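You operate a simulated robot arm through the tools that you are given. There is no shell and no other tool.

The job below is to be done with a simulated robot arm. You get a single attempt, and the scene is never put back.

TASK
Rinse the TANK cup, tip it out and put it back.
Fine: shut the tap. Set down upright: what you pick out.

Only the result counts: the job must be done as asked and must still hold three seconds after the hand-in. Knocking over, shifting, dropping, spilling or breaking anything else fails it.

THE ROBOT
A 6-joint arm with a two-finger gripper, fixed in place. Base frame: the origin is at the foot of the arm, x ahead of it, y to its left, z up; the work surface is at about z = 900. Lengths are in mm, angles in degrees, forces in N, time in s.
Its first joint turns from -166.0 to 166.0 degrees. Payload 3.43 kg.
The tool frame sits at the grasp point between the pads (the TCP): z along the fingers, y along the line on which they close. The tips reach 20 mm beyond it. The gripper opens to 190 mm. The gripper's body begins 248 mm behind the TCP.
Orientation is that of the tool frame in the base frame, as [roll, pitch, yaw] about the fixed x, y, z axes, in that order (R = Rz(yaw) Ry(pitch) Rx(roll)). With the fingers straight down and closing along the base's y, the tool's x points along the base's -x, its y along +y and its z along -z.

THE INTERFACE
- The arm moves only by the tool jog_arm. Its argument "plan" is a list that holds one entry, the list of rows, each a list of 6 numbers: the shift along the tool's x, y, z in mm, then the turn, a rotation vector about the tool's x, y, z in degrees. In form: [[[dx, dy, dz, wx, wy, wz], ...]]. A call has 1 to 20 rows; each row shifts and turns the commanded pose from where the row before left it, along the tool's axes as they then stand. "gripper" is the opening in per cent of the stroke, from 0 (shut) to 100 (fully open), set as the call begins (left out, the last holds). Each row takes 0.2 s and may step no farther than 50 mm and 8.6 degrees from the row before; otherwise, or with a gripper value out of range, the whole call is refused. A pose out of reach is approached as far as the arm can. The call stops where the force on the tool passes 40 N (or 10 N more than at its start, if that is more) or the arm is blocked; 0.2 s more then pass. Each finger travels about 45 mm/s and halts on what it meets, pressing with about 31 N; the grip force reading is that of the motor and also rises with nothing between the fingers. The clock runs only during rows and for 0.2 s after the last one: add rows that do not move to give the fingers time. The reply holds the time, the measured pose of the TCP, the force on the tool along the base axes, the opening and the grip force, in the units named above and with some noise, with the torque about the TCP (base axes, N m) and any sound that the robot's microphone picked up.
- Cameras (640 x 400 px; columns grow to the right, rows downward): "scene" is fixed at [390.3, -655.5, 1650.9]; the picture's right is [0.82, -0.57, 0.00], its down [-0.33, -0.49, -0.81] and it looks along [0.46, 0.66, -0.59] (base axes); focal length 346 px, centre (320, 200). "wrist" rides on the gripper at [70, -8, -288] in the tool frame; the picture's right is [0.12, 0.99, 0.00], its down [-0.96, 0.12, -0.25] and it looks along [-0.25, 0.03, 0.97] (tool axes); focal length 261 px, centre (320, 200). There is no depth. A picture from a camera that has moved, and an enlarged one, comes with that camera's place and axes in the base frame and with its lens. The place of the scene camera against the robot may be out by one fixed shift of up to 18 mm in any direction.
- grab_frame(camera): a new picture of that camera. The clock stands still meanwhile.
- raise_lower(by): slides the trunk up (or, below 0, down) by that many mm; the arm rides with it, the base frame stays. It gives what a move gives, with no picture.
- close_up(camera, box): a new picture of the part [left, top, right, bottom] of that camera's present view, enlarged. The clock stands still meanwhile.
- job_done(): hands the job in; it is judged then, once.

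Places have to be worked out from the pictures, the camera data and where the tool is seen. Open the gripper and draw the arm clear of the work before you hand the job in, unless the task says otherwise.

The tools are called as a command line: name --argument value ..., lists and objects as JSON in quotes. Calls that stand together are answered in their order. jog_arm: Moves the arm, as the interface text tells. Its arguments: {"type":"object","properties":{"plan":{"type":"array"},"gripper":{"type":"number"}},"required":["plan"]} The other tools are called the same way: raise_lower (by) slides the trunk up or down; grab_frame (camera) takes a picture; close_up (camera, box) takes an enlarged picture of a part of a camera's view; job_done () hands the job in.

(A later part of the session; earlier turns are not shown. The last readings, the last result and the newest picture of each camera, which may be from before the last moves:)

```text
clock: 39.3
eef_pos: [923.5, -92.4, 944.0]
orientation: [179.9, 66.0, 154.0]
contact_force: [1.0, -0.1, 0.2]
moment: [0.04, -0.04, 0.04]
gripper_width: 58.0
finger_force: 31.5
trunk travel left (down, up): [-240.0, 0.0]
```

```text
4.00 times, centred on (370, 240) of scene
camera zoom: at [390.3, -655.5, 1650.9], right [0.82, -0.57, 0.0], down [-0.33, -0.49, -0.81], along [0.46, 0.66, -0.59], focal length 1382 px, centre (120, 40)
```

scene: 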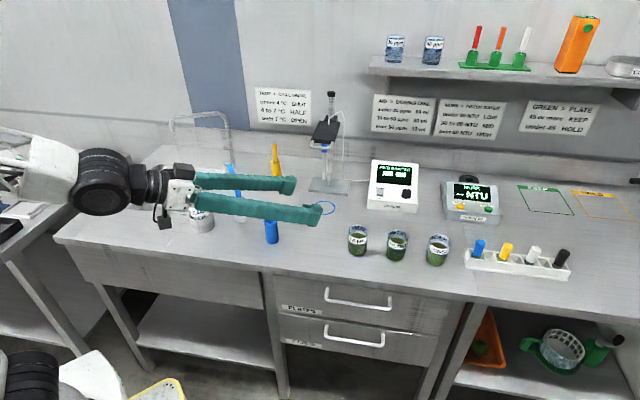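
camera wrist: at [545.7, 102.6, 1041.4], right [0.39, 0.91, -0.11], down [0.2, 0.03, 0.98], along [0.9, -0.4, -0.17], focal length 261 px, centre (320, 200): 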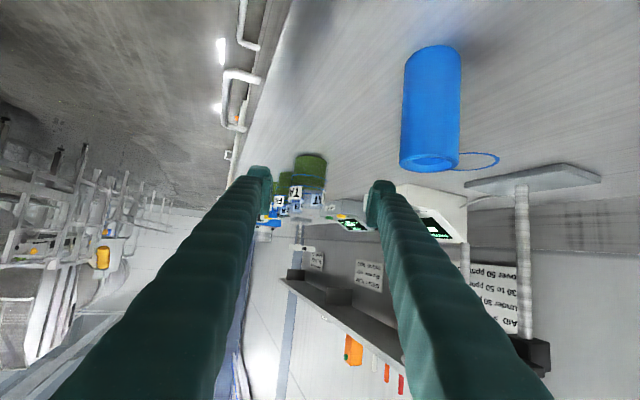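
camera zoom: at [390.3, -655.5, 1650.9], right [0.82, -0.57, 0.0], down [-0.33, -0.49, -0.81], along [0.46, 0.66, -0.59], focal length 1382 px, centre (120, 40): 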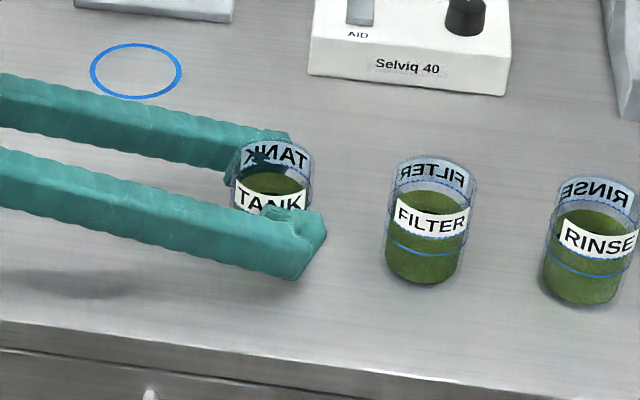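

The cup is gripped: opening 58.0 mm, 31.5 N. The place to put it back is TCP (923.8, -92.6, 944.2), pointing -26°, 24° below level. I'll lift straight up gently and check that it comes along.

jog_arm --plan '[[[-4.57, 0, -2.03, 0, 0, 0], [-9.1, 0, -4.1, 0, 0, 0], [-13.7, 0, -6.1, 0, 0, 0], [-13.7, 0, -6.1, 0, 0, 0], [-9.1, 0, -4.1, 0, 0, 0], [0, 0, 0, 0, 0, 0]]]'

close_up --camera "scene" --box '[290, 160, 450, 290]'

close_up --camera "wrist" --box '[220, 100, 420, 225]'

```text
clock: 40.7
eef_pos: [923.8, -92.2, 999.2]
orientation: [179.8, 66.1, 154.0]
contact_force: [-0.1, -0.3, -1.1]
moment: [0.01, 0.02, 0.01]
gripper_width: 57.4
finger_force: 30.7
trunk travel left (down, up): [-240.0, 0.0]
```

```text
3.08 times, centred on (370, 225) of scene
camera zoom: at [390.3, -655.5, 1650.9], right [0.82, -0.57, 0.0], down [-0.33, -0.49, -0.81], along [0.46, 0.66, -0.59], focal length 1063 px, centre (166, 123)
```

zoom: 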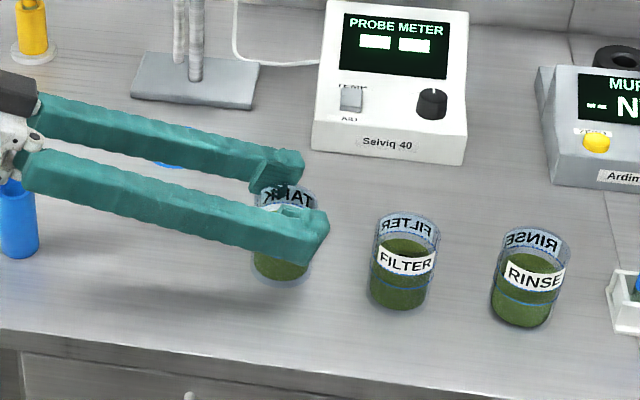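

```text
3.20 times, centred on (320, 162) of wrist
camera zoom: at [658.6, 26.6, 1049.7], right [0.39, 0.92, -0.11], down [0.2, 0.03, 0.98], along [0.9, -0.4, -0.17], focal length 834 px, centre (320, 320)
```

zoom: 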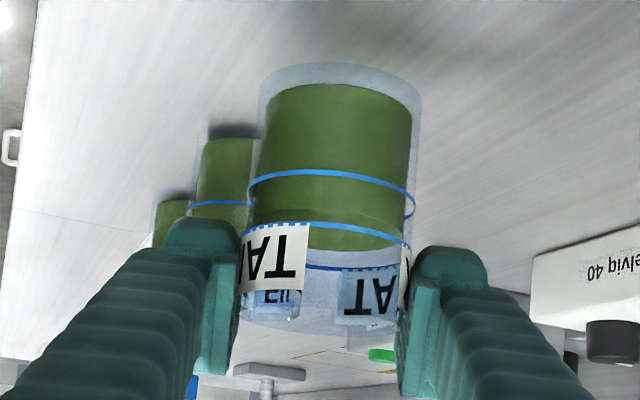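

The hand rose 55 mm but the cup only rose about 15–20 mm: it slipped down through the pads, though it is upright and still between them. I'll hold still for a moment and look again to see whether it is creeping.

jog_arm --plan '[[[0, 0, 0, 0, 0, 0], [0, 0, 0, 0, 0, 0], [0, 0, 0, 0, 0, 0]]]'

close_up --camera "wrist" --box '[220, 100, 420, 225]'

close_up --camera "scene" --box '[320, 200, 400, 265]'

```text
clock: 41.5
eef_pos: [922.8, -91.4, 998.5]
orientation: [179.9, 65.9, 154.1]
contact_force: [0.6, -0.5, -1.0]
moment: [-0.06, -0.02, 0.02]
gripper_width: 57.2
finger_force: 31.3
trunk travel left (down, up): [-240.0, 0.0]
```

```text
3.20 times, centred on (320, 162) of wrist
camera zoom: at [658.5, 26.6, 1049.6], right [0.39, 0.92, -0.11], down [0.2, 0.03, 0.98], along [0.9, -0.4, -0.17], focal length 834 px, centre (320, 320)
```

zoom: 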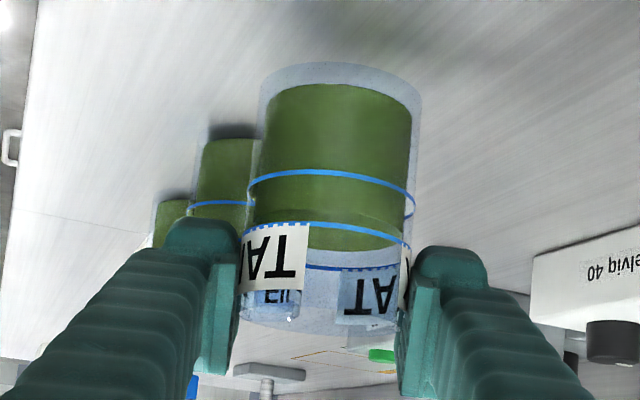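

```text
6.15 times, centred on (360, 232) of scene
camera zoom: at [390.3, -655.5, 1650.9], right [0.82, -0.57, 0.0], down [-0.33, -0.49, -0.81], along [0.46, 0.66, -0.59], focal length 2126 px, centre (74, 0)
```

zoom: 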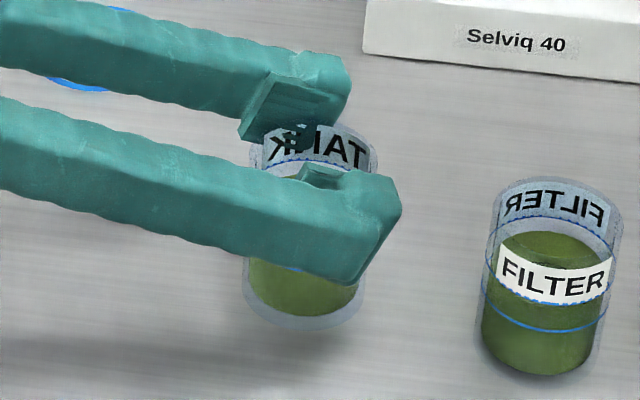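

The cup is now steady: upright, not creeping, with its bottom only about 15 mm above the bench and the pads near its rim. That is too high a hold, so I'll lower it gently back to the bench in small steps and take a better grip.

jog_arm --plan '[[[2.74, 0, 1.22, 0, 0, 0], [2.74, 0, 1.22, 0, 0, 0], [2.74, 0, 1.22, 0, 0, 0], [0, 0, 0, 0, 0, 0]]]'

close_up --camera "wrist" --box '[220, 90, 420, 215]'

close_up --camera "scene" --box '[320, 200, 400, 265]'

```text
clock: 42.5
eef_pos: [923.9, -92.7, 990.3]
orientation: [179.9, 66.0, 154.1]
contact_force: [-0.6, -0.1, -1.2]
moment: [-0.01, -0.02, 0.01]
gripper_width: 57.0
finger_force: 30.9
trunk travel left (down, up): [-240.0, 0.0]
```

```text
3.20 times, centred on (320, 152) of wrist
camera zoom: at [658.6, 26.4, 1040.8], right [0.39, 0.92, -0.11], down [0.2, 0.03, 0.98], along [0.9, -0.4, -0.17], focal length 834 px, centre (320, 352)
```

zoom: 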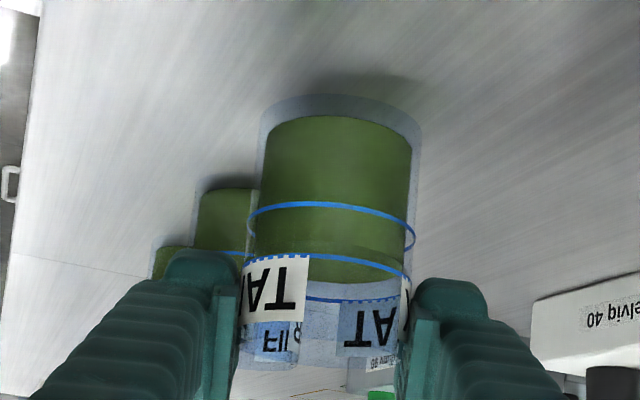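

```text
6.15 times, centred on (360, 232) of scene
camera zoom: at [390.3, -655.5, 1650.9], right [0.82, -0.57, 0.0], down [-0.33, -0.49, -0.81], along [0.46, 0.66, -0.59], focal length 2126 px, centre (74, 0)
```

zoom: 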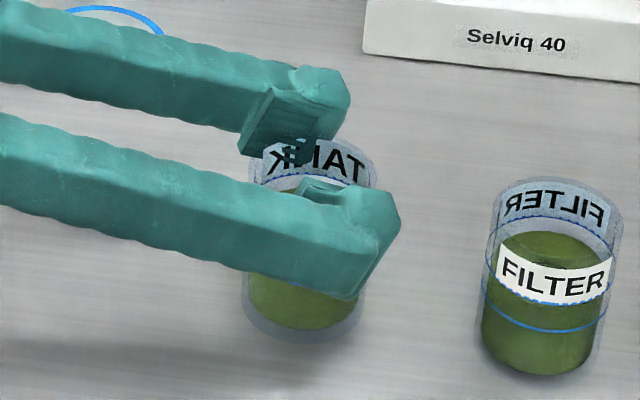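

The cup moved down with the hand without slipping, and I judge about 5–6 mm remain to the bench. I'll lower in 2 mm steps while watching the force.

jog_arm --plan '[[[1.83, 0, 0.81, 0, 0, 0], [0, 0, 0, 0, 0, 0], [1.83, 0, 0.81, 0, 0, 0], [0, 0, 0, 0, 0, 0]]]'

jog_arm --plan '[[[0.92, 0, 0.41, 0, 0, 0], [0, 0, 0, 0, 0, 0], [0.92, 0, 0.41, 0, 0, 0], [0, 0, 0, 0, 0, 0]]]'

close_up --camera "wrist" --box '[220, 90, 420, 215]'

close_up --camera "scene" --box '[320, 200, 400, 265]'

```text
clock: 43.5
eef_pos: [924.0, -92.2, 986.0]
orientation: [179.8, 66.0, 154.1]
contact_force: [0.7, -0.1, -0.5]
moment: [-0.02, -0.02, 0.0]
gripper_width: 57.5
finger_force: 30.9
trunk travel left (down, up): [-240.0, 0.0]
```

```text
clock: 44.5
eef_pos: [924.6, -92.1, 984.3]
orientation: [179.9, 66.0, 154.2]
contact_force: [-0.4, -0.1, 0.0]
moment: [0.01, 0.01, 0.01]
gripper_width: 57.0
finger_force: 30.7
trunk travel left (down, up): [-240.0, 0.0]
```

```text
3.20 times, centred on (320, 152) of wrist
camera zoom: at [658.5, 26.2, 1035.2], right [0.39, 0.92, -0.11], down [0.2, 0.03, 0.98], along [0.9, -0.4, -0.17], focal length 834 px, centre (320, 352)
```

zoom: 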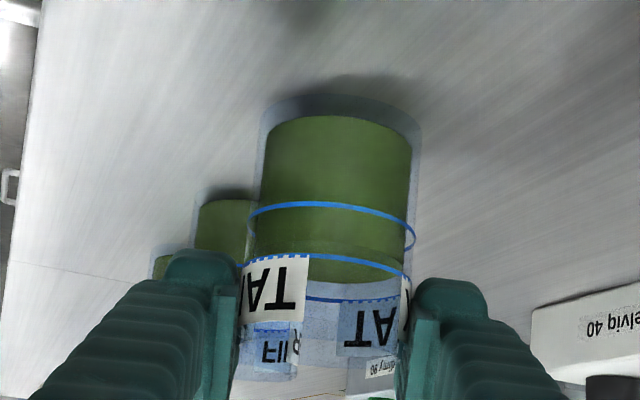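

```text
6.15 times, centred on (360, 232) of scene
camera zoom: at [390.3, -655.5, 1650.9], right [0.82, -0.57, 0.0], down [-0.33, -0.49, -0.81], along [0.46, 0.66, -0.59], focal length 2126 px, centre (74, 0)
```

zoom: 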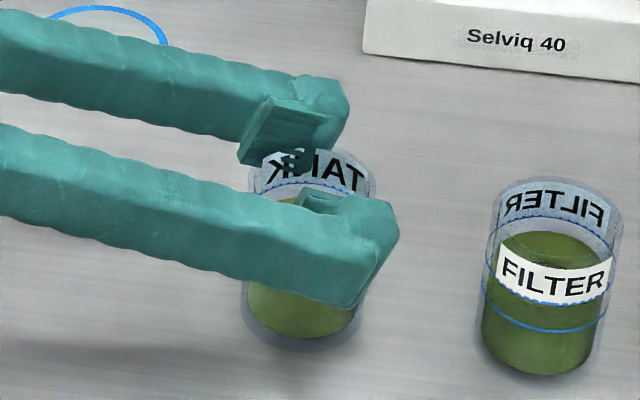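

The cup's weight is off the hand now (force near zero) and its bottom is back at its original image position, so it stands on the bench. I'll open the fingers and check that it stays put.

jog_arm --plan '[[[0, 0, 0, 0, 0, 0], [0, 0, 0, 0, 0, 0], [0, 0, 0, 0, 0, 0]]]' --gripper 46

close_up --camera "wrist" --box '[220, 90, 420, 215]'

close_up --camera "scene" --box '[320, 200, 400, 265]'

```text
clock: 45.3
eef_pos: [922.9, -92.9, 984.3]
orientation: [179.8, 66.0, 154.1]
contact_force: [0.3, 0.8, 0.6]
moment: [0.01, 0.03, -0.01]
gripper_width: 87.4
finger_force: 0.0
trunk travel left (down, up): [-240.0, 0.0]
```

```text
3.20 times, centred on (320, 152) of wrist
camera zoom: at [658.4, 26.3, 1035.2], right [0.39, 0.92, -0.11], down [0.2, 0.03, 0.98], along [0.9, -0.4, -0.17], focal length 834 px, centre (320, 352)
```

zoom: 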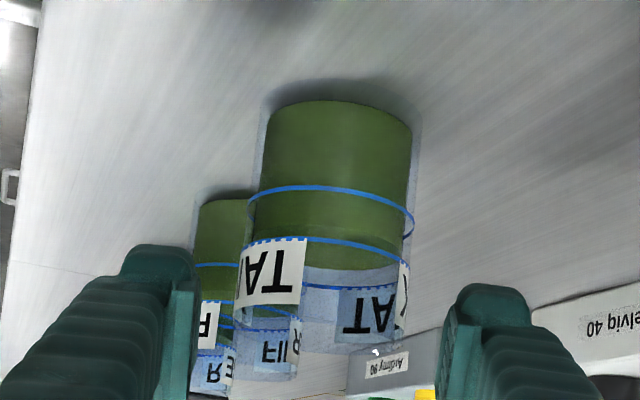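

```text
6.15 times, centred on (360, 232) of scene
camera zoom: at [390.3, -655.5, 1650.9], right [0.82, -0.57, 0.0], down [-0.33, -0.49, -0.81], along [0.46, 0.66, -0.59], focal length 2126 px, centre (74, 0)
```

zoom: 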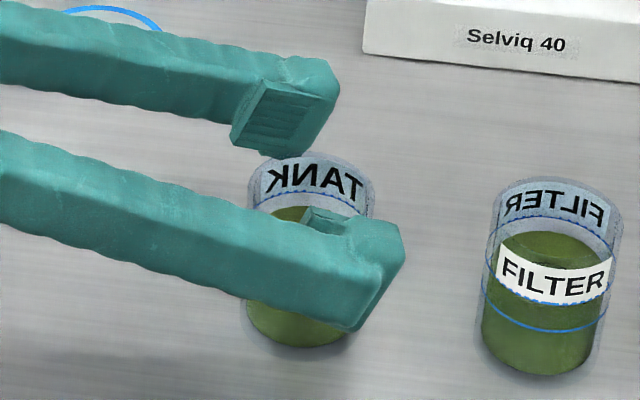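

The cup settled upright on the bench at its place. I'll lower the open fingers to mid-cup height, about z = 936, for a proper grip.

jog_arm --plan '[[[11, 0, 4.9, 0, 0, 0], [11, 0, 4.9, 0, 0, 0], [11, 0, 4.9, 0, 0, 0], [11, 0, 4.9, 0, 0, 0], [0, 0, 0, 0, 0, 0]]]'

jog_arm --plan '[[[0, 0, 0, 0, 0, 0], [0, 0, 0, 0, 0, 0], [0, 0, 0, 0, 0, 0], [0, 0, 0, 0, 0, 0], [0, 0, 0, 0, 0, 0], [0, 0, 0, 0, 0, 0], [0, 0, 0, 0, 0, 0], [0, 0, 0, 0, 0, 0]]]' --gripper 0

close_up --camera "wrist" --box '[220, 100, 420, 225]'

close_up --camera "scene" --box '[320, 200, 400, 265]'

```text
clock: 46.5
eef_pos: [923.9, -91.8, 935.1]
orientation: [179.9, 66.0, 154.2]
contact_force: [0.1, -0.2, -0.1]
moment: [0.02, -0.01, 0.01]
gripper_width: 87.5
finger_force: 0.0
trunk travel left (down, up): [-240.0, 0.0]
```

```text
clock: 48.3
eef_pos: [922.8, -90.9, 935.4]
orientation: [179.9, 66.0, 154.0]
contact_force: [0.9, 0.5, -0.7]
moment: [0.01, 0.0, -0.03]
gripper_width: 57.6
finger_force: 30.8
trunk travel left (down, up): [-240.0, 0.0]
```

```text
3.20 times, centred on (320, 162) of wrist
camera zoom: at [658.2, 26.4, 987.0], right [0.39, 0.92, -0.11], down [0.2, 0.03, 0.98], along [0.9, -0.4, -0.17], focal length 834 px, centre (320, 320)
```

zoom: 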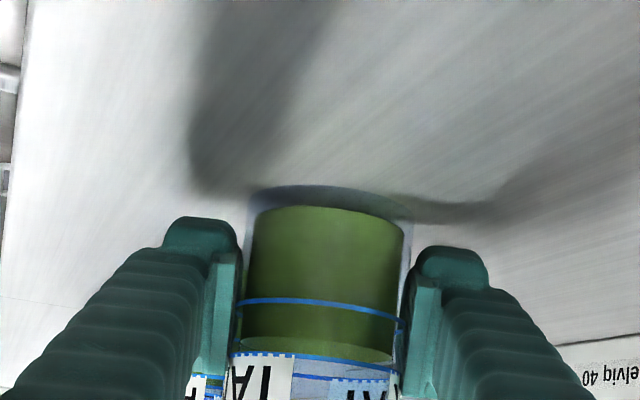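

```text
6.15 times, centred on (360, 232) of scene
camera zoom: at [390.3, -655.5, 1650.9], right [0.82, -0.57, 0.0], down [-0.33, -0.49, -0.81], along [0.46, 0.66, -0.59], focal length 2126 px, centre (74, 0)
```

zoom: 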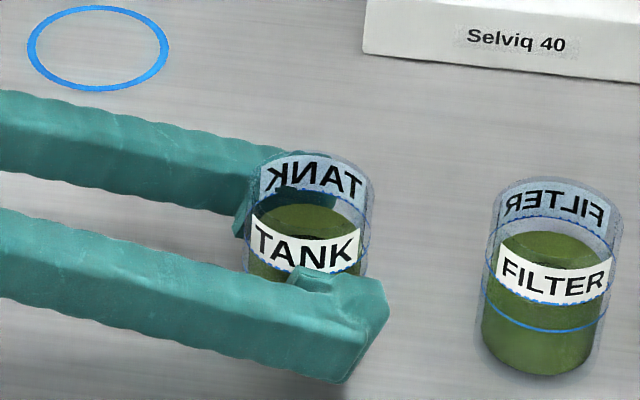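

The grip is at mid-cup again: 57.6 mm, 31 N, and the cup stays standing at its place. Now I'll lift only 10 mm, very slowly, and check for slip.

jog_arm --plan '[[[-0.92, 0, -0.41, 0, 0, 0], [-0.92, 0, -0.41, 0, 0, 0], [-1.83, 0, -0.81, 0, 0, 0], [-1.83, 0, -0.81, 0, 0, 0], [-1.83, 0, -0.81, 0, 0, 0], [-1.83, 0, -0.81, 0, 0, 0], [0, 0, 0, 0, 0, 0]]]'

close_up --camera "wrist" --box '[220, 100, 420, 225]'

close_up --camera "scene" --box '[320, 200, 400, 265]'

```text
clock: 49.9
eef_pos: [924.1, -93.6, 945.7]
orientation: [179.9, 65.9, 154.1]
contact_force: [0.2, 0.1, 0.3]
moment: [-0.01, 0.02, -0.02]
gripper_width: 57.8
finger_force: 31.5
trunk travel left (down, up): [-240.0, 0.0]
```

```text
3.20 times, centred on (320, 162) of wrist
camera zoom: at [658.3, 26.2, 997.0], right [0.39, 0.92, -0.11], down [0.2, 0.03, 0.98], along [0.9, -0.4, -0.17], focal length 834 px, centre (320, 320)
```

zoom: 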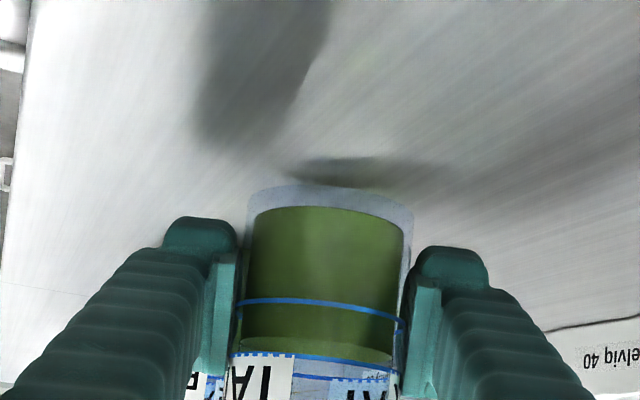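

```text
6.15 times, centred on (360, 232) of scene
camera zoom: at [390.3, -655.5, 1650.9], right [0.82, -0.57, 0.0], down [-0.33, -0.49, -0.81], along [0.46, 0.66, -0.59], focal length 2126 px, centre (74, 0)
```

zoom: 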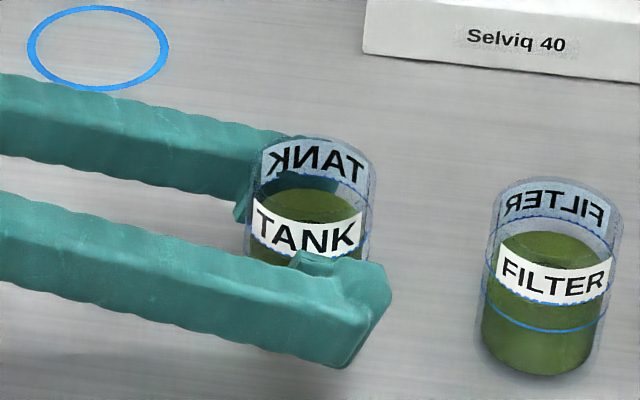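

No slip this time: the cup moved up with the hand exactly. I'll keep lifting at a slow, even pace.

jog_arm --plan '[[[-1.83, 0, -0.81, 0, 0, 0], [-2.74, 0, -1.22, 0, 0, 0], [-3.65, 0, -1.63, 0, 0, 0], [-3.65, 0, -1.63, 0, 0, 0], [-3.65, 0, -1.63, 0, 0, 0], [-3.65, 0, -1.63, 0, 0, 0], [-3.65, 0, -1.63, 0, 0, 0], [-3.65, 0, -1.63, 0, 0, 0], [-3.65, 0, -1.63, 0, 0, 0], [-3.65, 0, -1.63, 0, 0, 0], [-2.74, 0, -1.22, 0, 0, 0], [-1.83, 0, -0.81, 0, 0, 0], [0, 0, 0, 0, 0, 0]]]'

close_up --camera "wrist" --box '[220, 100, 420, 225]'

close_up --camera "scene" --box '[320, 190, 400, 255]'

```text
clock: 52.7
eef_pos: [923.5, -92.6, 986.4]
orientation: [179.8, 66.0, 154.1]
contact_force: [-1.0, 0.9, -0.6]
moment: [-0.03, -0.01, 0.0]
gripper_width: 57.9
finger_force: 31.1
trunk travel left (down, up): [-240.0, 0.0]
```

```text
3.20 times, centred on (320, 162) of wrist
camera zoom: at [658.4, 26.3, 1037.9], right [0.39, 0.92, -0.11], down [0.2, 0.03, 0.98], along [0.9, -0.4, -0.17], focal length 834 px, centre (320, 320)
```

zoom: 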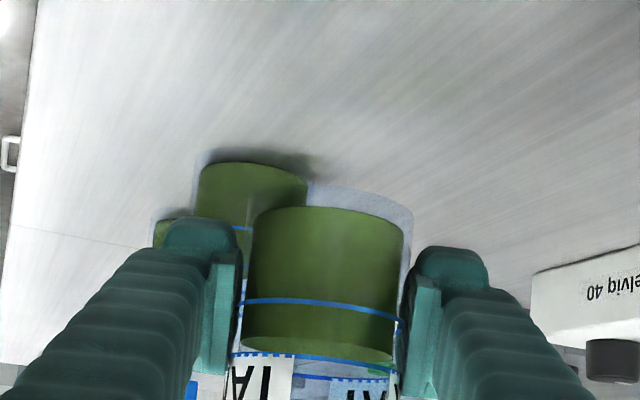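

```text
6.15 times, centred on (360, 222) of scene
camera zoom: at [390.3, -655.5, 1650.9], right [0.82, -0.57, 0.0], down [-0.33, -0.49, -0.81], along [0.46, 0.66, -0.59], focal length 2126 px, centre (74, 62)
```

zoom: 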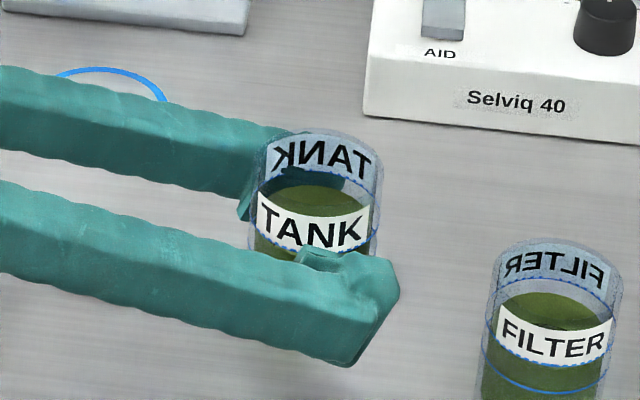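

Still no slip at this pace. I'll continue up to about z = 1133 with gentle ramps.

jog_arm --plan '[[[-2.74, 0, -1.22, 0, 0, 0], [-4.57, 0, -2.03, 0, 0, 0], [-6.39, 0, -2.85, 0, 0, 0], [-7.31, 0, -3.25, 0, 0, 0], [-7.31, 0, -3.25, 0, 0, 0], [-7.31, 0, -3.25, 0, 0, 0], [-7.31, 0, -3.25, 0, 0, 0], [-7.31, 0, -3.25, 0, 0, 0], [-7.31, 0, -3.25, 0, 0, 0], [-7.31, 0, -3.25, 0, 0, 0], [-7.31, 0, -3.25, 0, 0, 0], [-7.31, 0, -3.25, 0, 0, 0], [-7.31, 0, -3.25, 0, 0, 0], [-7.31, 0, -3.25, 0, 0, 0], [-7.31, 0, -3.25, 0, 0, 0], [-7.31, 0, -3.25, 0, 0, 0], [-7.31, 0, -3.25, 0, 0, 0], [-7.31, 0, -3.25, 0, 0, 0], [-5.48, 0, -2.44, 0, 0, 0], [-2.74, 0, -1.22, 0, 0, 0]]]'

close_up --camera "wrist" --box '[220, 100, 420, 225]'

grab_frame --camera "scene"

```text
clock: 56.9
eef_pos: [924.5, -93.4, 1130.9]
orientation: [-179.9, 66.1, 154.2]
contact_force: [0.1, -0.4, -1.2]
moment: [-0.01, -0.01, -0.03]
gripper_width: 57.7
finger_force: 31.0
trunk travel left (down, up): [-240.0, 0.0]
```

```text
3.20 times, centred on (320, 162) of wrist
camera zoom: at [659.1, 25.5, 1181.8], right [0.39, 0.92, -0.11], down [0.2, 0.03, 0.98], along [0.9, -0.4, -0.17], focal length 834 px, centre (320, 320)
```

zoom: 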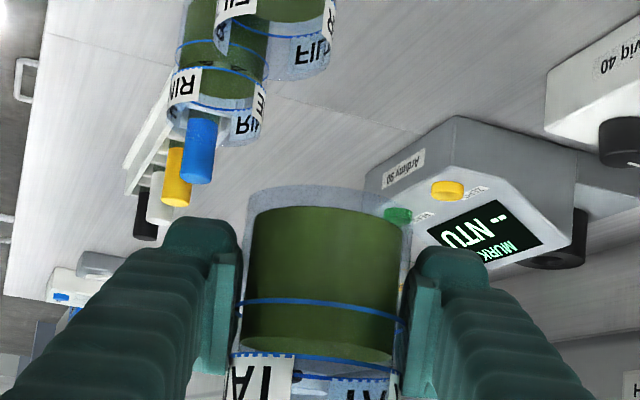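

```text
taken
```

scene: 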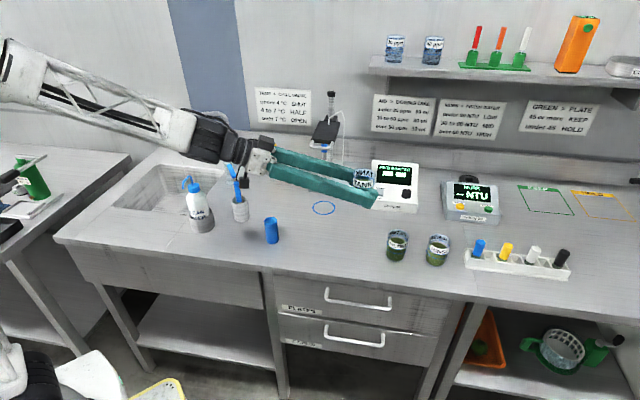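

The cup is held firmly with no slip at 40 mm/s, now at z = 1131. Next I'll draw it back toward the robot and slightly up, so it passes clear of the spout and above the bottle.

jog_arm --plan '[[[1.53, -1.38, -3.43, 0, 0, 0], [1.68, -2.76, -7.46, 0, 0, 0], [3.21, -4.14, -10.9, 0, 0, 0], [3.21, -4.14, -10.9, 0, 0, 0], [3.21, -4.14, -10.9, 0, 0, 0], [3.21, -4.14, -10.9, 0, 0, 0], [3.21, -4.14, -10.9, 0, 0, 0], [3.21, -4.14, -10.9, 0, 0, 0], [3.21, -4.14, -10.9, 0, 0, 0], [3.21, -4.14, -10.9, 0, 0, 0], [3.21, -4.14, -10.9, 0, 0, 0], [3.21, -4.14, -10.9, 0, 0, 0], [3.21, -4.14, -10.9, 0, 0, 0], [3.21, -4.14, -10.9, 0, 0, 0], [3.21, -4.14, -10.9, 0, 0, 0], [3.21, -4.14, -10.9, 0, 0, 0], [2.45, -3.45, -9.19, 0, 0, 0], [2.29, -2.07, -5.14, 0, 0, 0]]]'

close_up --camera "wrist" --box '[220, 100, 420, 225]'

```text
clock: 60.7
eef_pos: [729.9, -73.7, 1154.2]
orientation: [179.9, 66.0, 154.1]
contact_force: [-0.2, 0.3, 0.0]
moment: [0.01, 0.01, -0.04]
gripper_width: 58.0
finger_force: 30.8
trunk travel left (down, up): [-240.0, 0.0]
```

```text
3.20 times, centred on (320, 162) of wrist
camera zoom: at [464.5, 45.2, 1205.9], right [0.39, 0.92, -0.11], down [0.2, 0.03, 0.98], along [0.9, -0.4, -0.17], focal length 834 px, centre (320, 320)
```

zoom: 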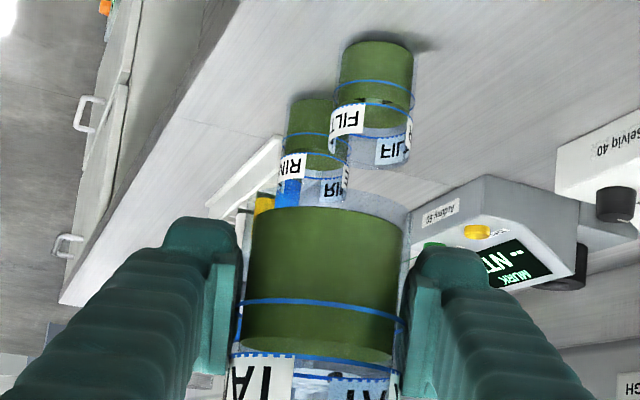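

No slip; the cup is at (730, -74, 1154). Now I'll swing toward the sink at constant radius and height, with gentle ramps, in two parts.

jog_arm --plan '[[[0.72, 4.8, -1.62, -0.365, 0, -0.163], [1.46, 9.59, -3.28, -0.731, 0, -0.325], [2.21, 14.38, -4.96, -1.096, 0, -0.488], [2.78, 17.94, -6.25, -1.37, 0, -0.61], [2.78, 17.94, -6.25, -1.37, 0, -0.61], [2.78, 17.94, -6.25, -1.37, 0, -0.61], [2.78, 17.94, -6.25, -1.37, 0, -0.61], [2.78, 17.94, -6.25, -1.37, 0, -0.61], [2.78, 17.94, -6.25, -1.37, 0, -0.61], [2.78, 17.94, -6.25, -1.37, 0, -0.61], [2.78, 17.94, -6.25, -1.37, 0, -0.61], [2.78, 17.94, -6.25, -1.37, 0, -0.61], [2.78, 17.94, -6.25, -1.37, 0, -0.61], [2.78, 17.94, -6.25, -1.37, 0, -0.61], [2.78, 17.94, -6.25, -1.37, 0, -0.61], [2.78, 17.94, -6.25, -1.37, 0, -0.61], [2.78, 17.94, -6.25, -1.37, 0, -0.61], [2.78, 17.94, -6.25, -1.37, 0, -0.61], [1.46, 9.59, -3.28, -0.731, 0, -0.325], [0.72, 4.8, -1.62, -0.365, 0, -0.163]]]'

grab_frame --camera "scene"

grab_frame --camera "wrist"

```text
clock: 64.9
eef_pos: [688.6, 254.5, 1154.9]
orientation: [179.8, 66.1, -179.7]
contact_force: [-0.4, 0.4, -1.6]
moment: [-0.01, 0.01, 0.0]
gripper_width: 57.8
finger_force: 30.8
trunk travel left (down, up): [-240.0, 0.0]
```

```text
taken
```

scene: 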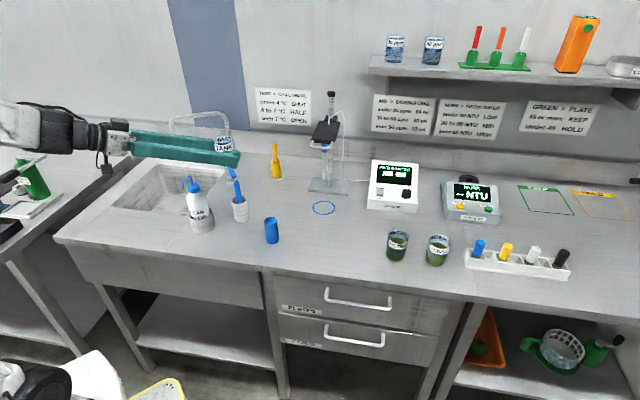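

```text
taken
camera wrist: at [396.8, 244.5, 1205.0], right [-0.05, 0.99, -0.11], down [0.16, 0.12, 0.98], along [0.98, 0.04, -0.17], focal length 261 px, centre (320, 200)
```

wrist: 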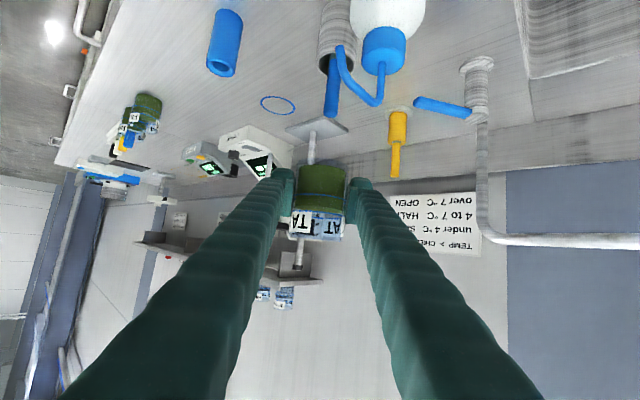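

The cup is upright and steady at (689, 255, 1155), and everything under the path is well below. I'll do the second half of the swing to the sink.

jog_arm --plan '[[[0.72, 4.8, -1.62, -0.365, 0, -0.163], [1.46, 9.59, -3.28, -0.731, 0, -0.325], [2.21, 14.38, -4.96, -1.096, 0, -0.488], [2.78, 17.94, -6.25, -1.37, 0, -0.61], [2.78, 17.94, -6.25, -1.37, 0, -0.61], [2.78, 17.94, -6.25, -1.37, 0, -0.61], [2.78, 17.94, -6.25, -1.37, 0, -0.61], [2.78, 17.94, -6.25, -1.37, 0, -0.61], [2.78, 17.94, -6.25, -1.37, 0, -0.61], [2.78, 17.94, -6.25, -1.37, 0, -0.61], [2.78, 17.94, -6.25, -1.37, 0, -0.61], [2.78, 17.94, -6.25, -1.37, 0, -0.61], [2.78, 17.94, -6.25, -1.37, 0, -0.61], [2.78, 17.94, -6.25, -1.37, 0, -0.61], [2.78, 17.94, -6.25, -1.37, 0, -0.61], [2.78, 17.94, -6.25, -1.37, 0, -0.61], [2.78, 17.94, -6.25, -1.37, 0, -0.61], [2.78, 17.94, -6.25, -1.37, 0, -0.61], [1.46, 9.59, -3.28, -0.731, 0, -0.325], [0.72, 4.8, -1.62, -0.365, 0, -0.163]]]'

grab_frame --camera "scene"

grab_frame --camera "wrist"

```text
clock: 69.1
eef_pos: [505.8, 531.2, 1153.5]
orientation: [180.0, 66.0, -153.5]
contact_force: [0.0, 0.5, 0.2]
moment: [-0.01, 0.0, 0.0]
gripper_width: 57.7
finger_force: 31.3
trunk travel left (down, up): [-240.0, 0.0]
```

```text
taken
```

scene: 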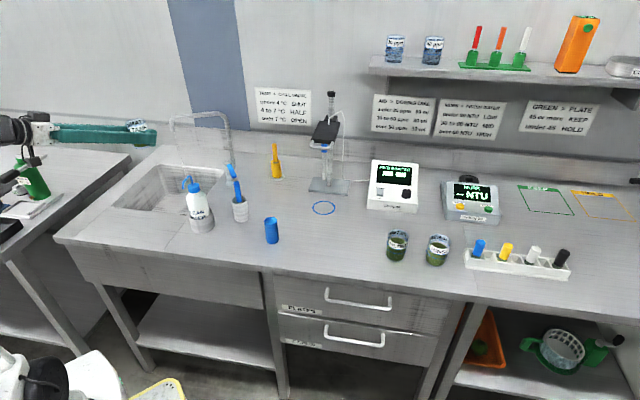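

```text
taken
camera wrist: at [248.8, 392.8, 1204.7], right [-0.48, 0.87, -0.11], down [0.1, 0.18, 0.98], along [0.87, 0.46, -0.17], focal length 261 px, centre (320, 200)
```

wrist: 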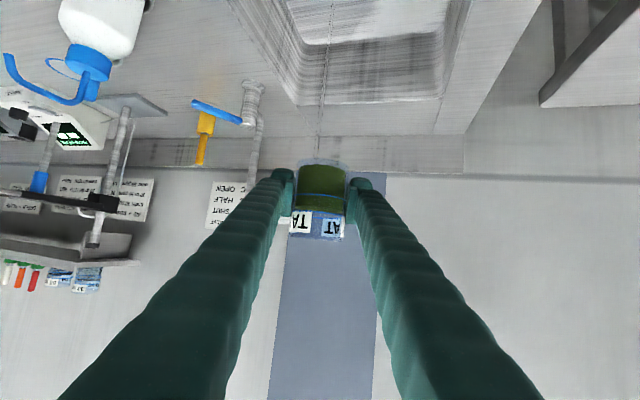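

The cup is at (506, 531, 1154) over the front of the sink, and the stream ahead is visible. I'll lower it and move to the middle of the sink, left of the stream, to about (541, 591, 1007).

jog_arm --plan '[[[2.74, 0, 1.22, 0, 0, 0], [4.57, 0, 2.03, 0, 0, 0], [6.39, 0, 2.85, 0, 0, 0], [7.31, 0, 3.25, 0, 0, 0], [7.31, 0, 3.25, 0, 0, 0], [7.31, 0, 3.25, 0, 0, 0], [7.31, 0, 3.25, 0, 0, 0], [7.31, 0, 3.25, 0, 0, 0], [7.31, 0, 3.25, 0, 0, 0], [4.93, 3.8, 8.59, 0, 0, 0], [4.93, 3.8, 8.59, 0, 0, 0], [4.93, 3.8, 8.59, 0, 0, 0], [4.93, 3.8, 8.59, 0, 0, 0], [4.93, 3.8, 8.59, 0, 0, 0], [4.93, 3.8, 8.59, 0, 0, 0], [4.93, 3.8, 8.59, 0, 0, 0], [4.93, 3.8, 8.59, 0, 0, 0], [4.93, 3.8, 8.59, 0, 0, 0], [4.8, 2.5, 6.41, 0, 0, 0], [2.84, 1.3, 3.46, 0, 0, 0]]]'

grab_frame --camera "wrist"

close_up --camera "scene" --box '[80, 100, 280, 240]'

```text
clock: 73.3
eef_pos: [540.8, 590.8, 1008.1]
orientation: [-179.9, 66.0, -153.7]
contact_force: [0.0, -0.7, -0.9]
moment: [-0.01, 0.01, 0.01]
gripper_width: 57.8
finger_force: 31.0
trunk travel left (down, up): [-240.0, 0.0]
```

```text
taken
camera wrist: at [283.9, 452.7, 1058.7], right [-0.48, 0.87, -0.11], down [0.1, 0.18, 0.98], along [0.87, 0.46, -0.17], focal length 261 px, centre (320, 200)
```

wrist: 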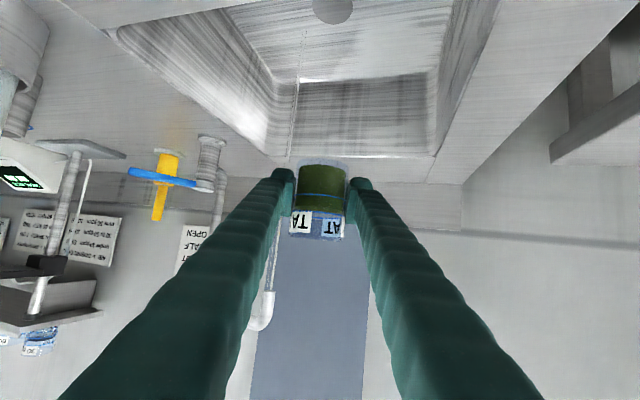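

```text
2.86 times, centred on (180, 170) of scene
camera zoom: at [390.3, -655.5, 1650.9], right [0.82, -0.57, 0.0], down [-0.33, -0.49, -0.81], along [0.46, 0.66, -0.59], focal length 987 px, centre (720, 286)
```

zoom: 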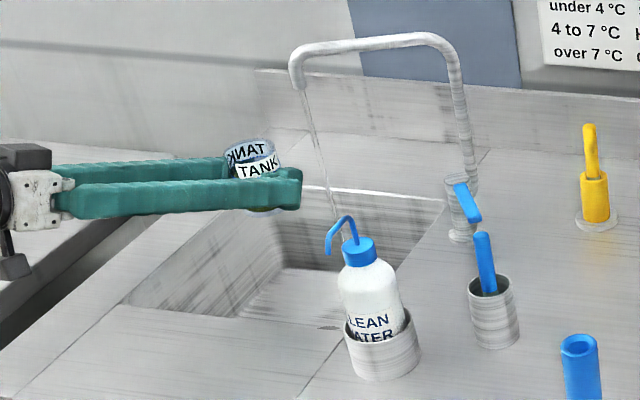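

The cup hangs over the middle of the sink, 70 mm left of the stream. I'll lower a little more, then roll slowly to the left to tip the old sample into the sink.

jog_arm --plan '[[[2.74, 0, 1.22, 0, 0, 0], [5.48, 0, 2.44, 0, 0, 0], [7.31, 0, 3.25, 0, 0, 0], [7.31, 0, 3.25, 0, 0, 0], [7.31, 0, 3.25, 0, 0, 0], [5.48, 0, 2.44, 0, 0, 0], [2.74, 0, 1.22, 0, 0, 0], [0, 0, 0, 0, 0, -2], [0, 0, 0, 0, 0, -4], [0, 0, 0, 0, 0, -5], [0, 0, 0, 0, 0, -5], [0, 0, 0, 0, 0, -5], [0, 0, 0, 0, 0, -5], [0, 0, 0, 0, 0, -5], [0, 0, 0, 0, 0, -5], [0, 0, 0, 0, 0, -5], [0, 0, 0, 0, 0, -4]]]'

grab_frame --camera "wrist"

close_up --camera "scene" --box '[80, 100, 280, 240]'

```text
clock: 76.9
eef_pos: [540.9, 590.7, 966.2]
orientation: [-122.1, 40.1, -85.7]
contact_force: [0.0, 0.6, -1.5]
moment: [0.01, 0.01, -0.02]
gripper_width: 57.6
finger_force: 31.1
trunk travel left (down, up): [-240.0, 0.0]
```

```text
taken
camera wrist: at [314.8, 415.4, 1041.9], right [-0.56, 0.41, -0.72], down [-0.32, 0.69, 0.65], along [0.76, 0.6, -0.25], focal length 261 px, centre (320, 200)
```

wrist: 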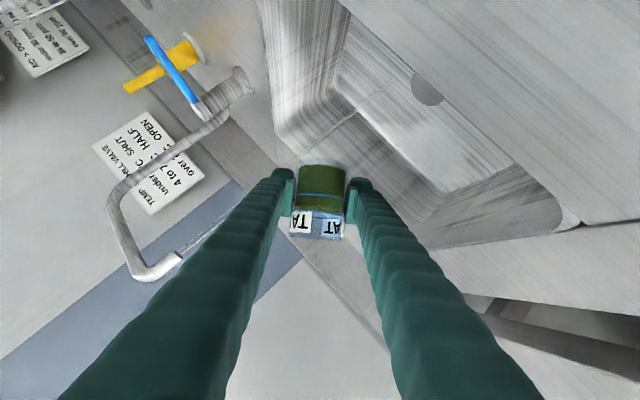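

```text
2.86 times, centred on (180, 170) of scene
camera zoom: at [390.3, -655.5, 1650.9], right [0.82, -0.57, 0.0], down [-0.33, -0.49, -0.81], along [0.46, 0.66, -0.59], focal length 987 px, centre (720, 286)
```

zoom: 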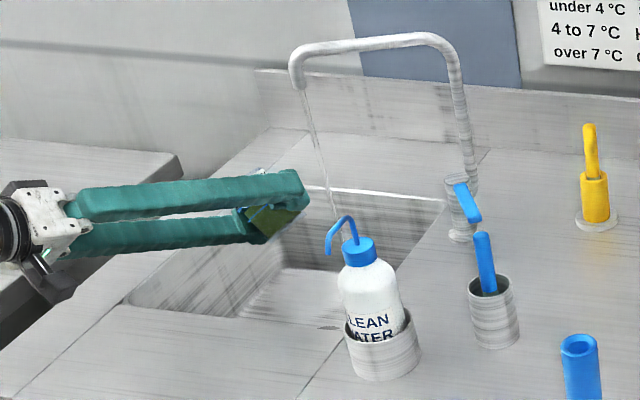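

The cup is tilted about 45°, still over the sink, and nothing has been disturbed. I'll continue rolling to about 135° to empty it.

jog_arm --plan '[[[0, 0, 0, 0, 0, -4], [0, 0, 0, 0, 0, -5], [0, 0, 0, 0, 0, -5], [0, 0, 0, 0, 0, -5], [0, 0, 0, 0, 0, -5], [0, 0, 0, 0, 0, -5], [0, 0, 0, 0, 0, -5], [0, 0, 0, 0, 0, -5], [0, 0, 0, 0, 0, -5], [0, 0, 0, 0, 0, -5], [0, 0, 0, 0, 0, -5], [0, 0, 0, 0, 0, -5], [0, 0, 0, 0, 0, -5], [0, 0, 0, 0, 0, -5], [0, 0, 0, 0, 0, -5], [0, 0, 0, 0, 0, -5], [0, 0, 0, 0, 0, -5], [0, 0, 0, 0, 0, -5], [0, 0, 0, 0, 0, -2], [0, 0, 0, 0, 0, 0]]]'

grab_frame --camera "wrist"

close_up --camera "scene" --box '[80, 100, 280, 240]'

```text
clock: 81.1
eef_pos: [540.8, 590.7, 966.8]
orientation: [-122.5, -41.1, -40.8]
contact_force: [0.0, 0.0, -0.8]
moment: [0.01, -0.02, 0.01]
gripper_width: 57.8
finger_force: 30.9
trunk travel left (down, up): [-240.0, 0.0]
```

```text
taken
camera wrist: at [345.7, 445.1, 1133.3], right [0.14, -0.82, -0.55], down [-0.74, 0.28, -0.61], along [0.66, 0.49, -0.57], focal length 261 px, centre (320, 200)
```

wrist: 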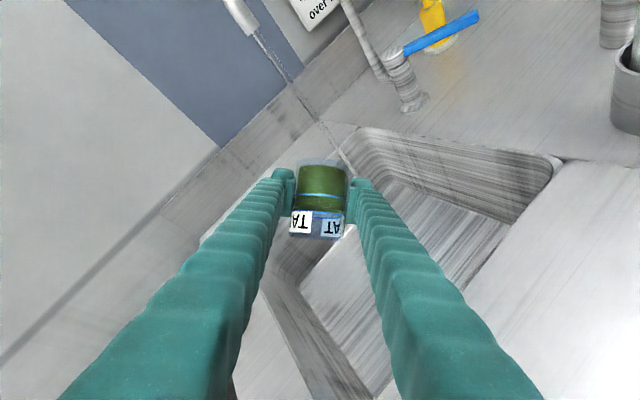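

```text
2.86 times, centred on (180, 170) of scene
camera zoom: at [390.3, -655.5, 1650.9], right [0.82, -0.57, 0.0], down [-0.33, -0.49, -0.81], along [0.46, 0.66, -0.59], focal length 987 px, centre (720, 286)
```

zoom: 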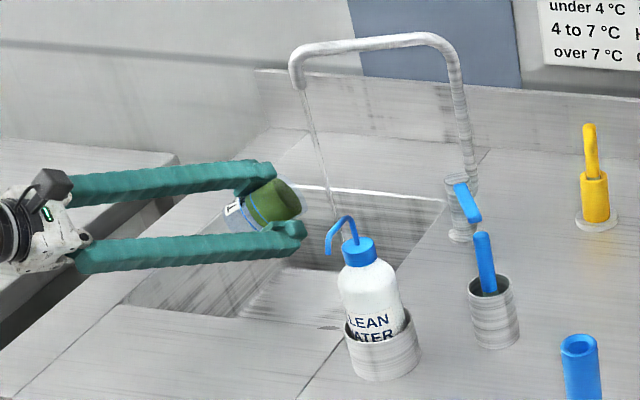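

The cup is tilted about 116° and green still shows inside. I'll hold for a moment and look closely at whether it is draining.

jog_arm --plan '[[[0, 0, 0, 0, 0, 0], [0, 0, 0, 0, 0, 0], [0, 0, 0, 0, 0, 0], [0, 0, 0, 0, 0, 0], [0, 0, 0, 0, 0, 0]]]'

close_up --camera "scene" --box '[140, 140, 200, 200]'

close_up --camera "wrist" --box '[260, 130, 380, 250]'

```text
clock: 82.3
eef_pos: [540.6, 589.7, 966.6]
orientation: [-122.6, -41.1, -40.7]
contact_force: [-0.4, 1.0, 0.4]
moment: [0.02, 0.03, -0.01]
gripper_width: 57.5
finger_force: 30.7
trunk travel left (down, up): [-240.0, 0.0]
```

```text
6.67 times, centred on (170, 170) of scene
camera zoom: at [390.3, -655.5, 1650.9], right [0.82, -0.57, 0.0], down [-0.33, -0.49, -0.81], along [0.46, 0.66, -0.59], focal length 2303 px, centre (1320, 400)
```

zoom: 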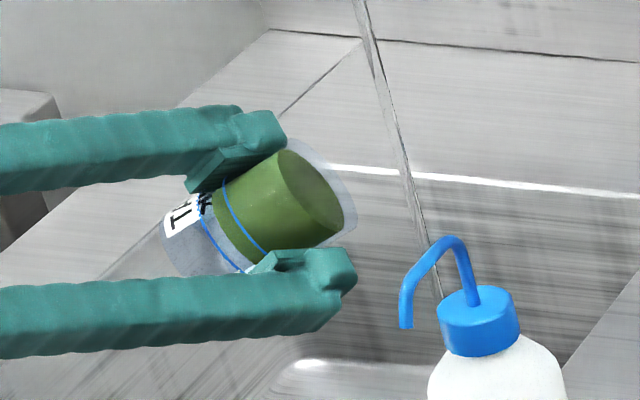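

```text
3.33 times, centred on (320, 190) of wrist
camera zoom: at [345.7, 445.1, 1133.2], right [0.13, -0.82, -0.55], down [-0.74, 0.28, -0.61], along [0.66, 0.49, -0.57], focal length 869 px, centre (320, 233)
```

zoom: 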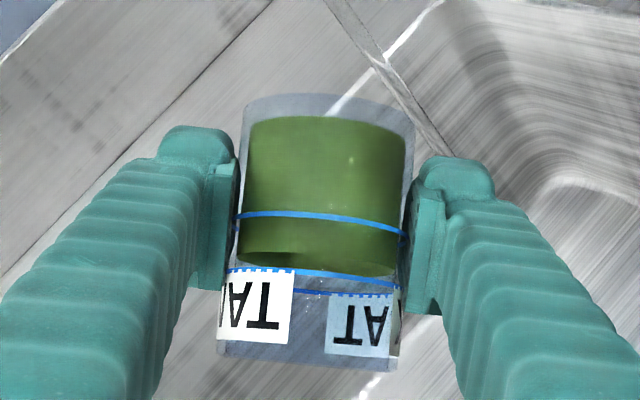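

The green column looks nearly unchanged. I'll wait a few more seconds at this tilt and compare.

jog_arm --plan '[[[0, 0, 0, 0, 0, 0], [0, 0, 0, 0, 0, 0], [0, 0, 0, 0, 0, 0], [0, 0, 0, 0, 0, 0], [0, 0, 0, 0, 0, 0], [0, 0, 0, 0, 0, 0], [0, 0, 0, 0, 0, 0], [0, 0, 0, 0, 0, 0], [0, 0, 0, 0, 0, 0], [0, 0, 0, 0, 0, 0], [0, 0, 0, 0, 0, 0], [0, 0, 0, 0, 0, 0], [0, 0, 0, 0, 0, 0], [0, 0, 0, 0, 0, 0], [0, 0, 0, 0, 0, 0]]]'

close_up --camera "wrist" --box '[260, 130, 380, 250]'

close_up --camera "scene" --box '[140, 140, 200, 200]'

```text
clock: 85.5
eef_pos: [541.1, 590.6, 965.6]
orientation: [-122.6, -41.1, -40.8]
contact_force: [0.3, 1.0, -0.1]
moment: [0.0, 0.0, -0.01]
gripper_width: 57.5
finger_force: 30.9
trunk travel left (down, up): [-240.0, 0.0]
```

```text
3.33 times, centred on (320, 190) of wrist
camera zoom: at [345.7, 445.1, 1133.3], right [0.13, -0.82, -0.55], down [-0.74, 0.28, -0.61], along [0.66, 0.49, -0.57], focal length 869 px, centre (320, 233)
```

zoom: 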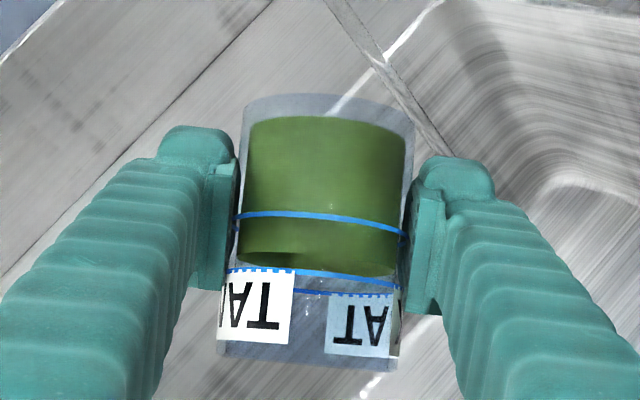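

```text
6.67 times, centred on (170, 170) of scene
camera zoom: at [390.3, -655.5, 1650.9], right [0.82, -0.57, 0.0], down [-0.33, -0.49, -0.81], along [0.46, 0.66, -0.59], focal length 2303 px, centre (1320, 400)
```

zoom: 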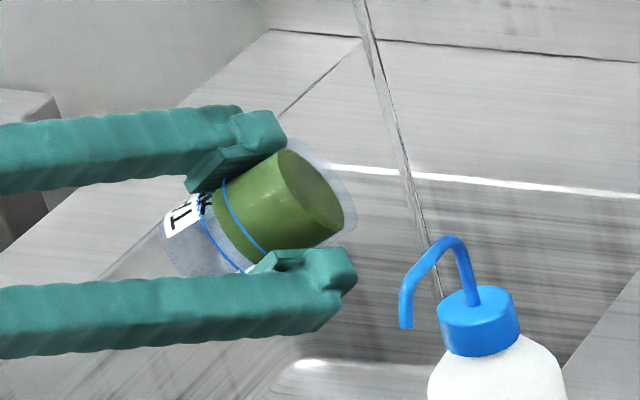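

Nothing has drained at 116°. I'll tip it further, rolling on to about 175°, where the cup will be roughly 132° over, still above the sink.

jog_arm --plan '[[[0, 0, 0, 0, 0, -4], [0, 0, 0, 0, 0, -5], [0, 0, 0, 0, 0, -5], [0, 0, 0, 0, 0, -5], [0, 0, 0, 0, 0, -5], [0, 0, 0, 0, 0, -5], [0, 0, 0, 0, 0, -5], [0, 0, 0, 0, 0, -5], [0, 0, 0, 0, 0, 0], [0, 0, 0, 0, 0, 0], [0, 0, 0, 0, 0, 0]]]'

grab_frame --camera "wrist"

close_up --camera "scene" --box '[130, 130, 210, 200]'

```text
clock: 87.9
eef_pos: [540.4, 590.3, 968.1]
orientation: [-168.9, -65.6, 14.3]
contact_force: [1.2, 0.2, -0.6]
moment: [-0.01, 0.0, 0.04]
gripper_width: 57.2
finger_force: 31.0
trunk travel left (down, up): [-240.0, 0.0]
```

```text
taken
camera wrist: at [330.7, 488.1, 1146.6], right [0.46, -0.89, 0.03], down [-0.54, -0.3, -0.78], along [0.71, 0.34, -0.62], focal length 261 px, centre (320, 200)
```

wrist: 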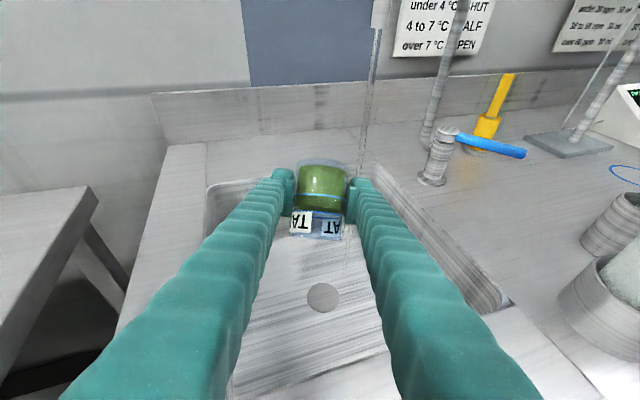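

```text
5.71 times, centred on (170, 165) of scene
camera zoom: at [390.3, -655.5, 1650.9], right [0.82, -0.57, 0.0], down [-0.33, -0.49, -0.81], along [0.46, 0.66, -0.59], focal length 1974 px, centre (1177, 400)
```

zoom: 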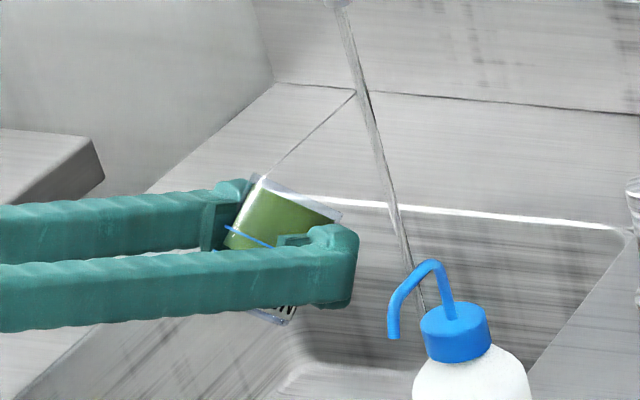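

Now the wrist camera is on top and the tap and stream are in clear view. I'll look closely at the contents at this tilt.

close_up --camera "wrist" --box '[260, 130, 380, 250]'

```text
3.33 times, centred on (320, 190) of wrist
camera zoom: at [330.7, 488.1, 1146.6], right [0.46, -0.89, 0.03], down [-0.54, -0.3, -0.78], along [0.71, 0.34, -0.62], focal length 869 px, centre (320, 233)
```

zoom: 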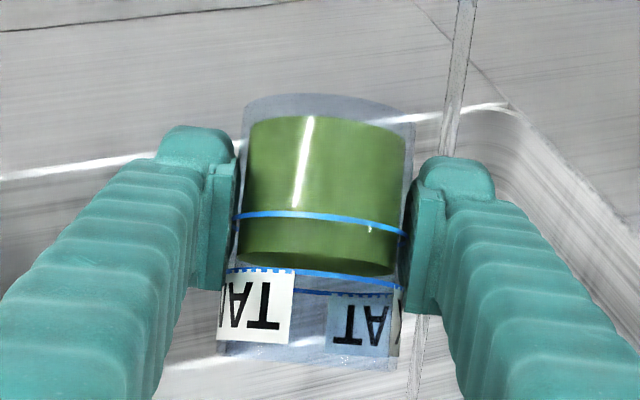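

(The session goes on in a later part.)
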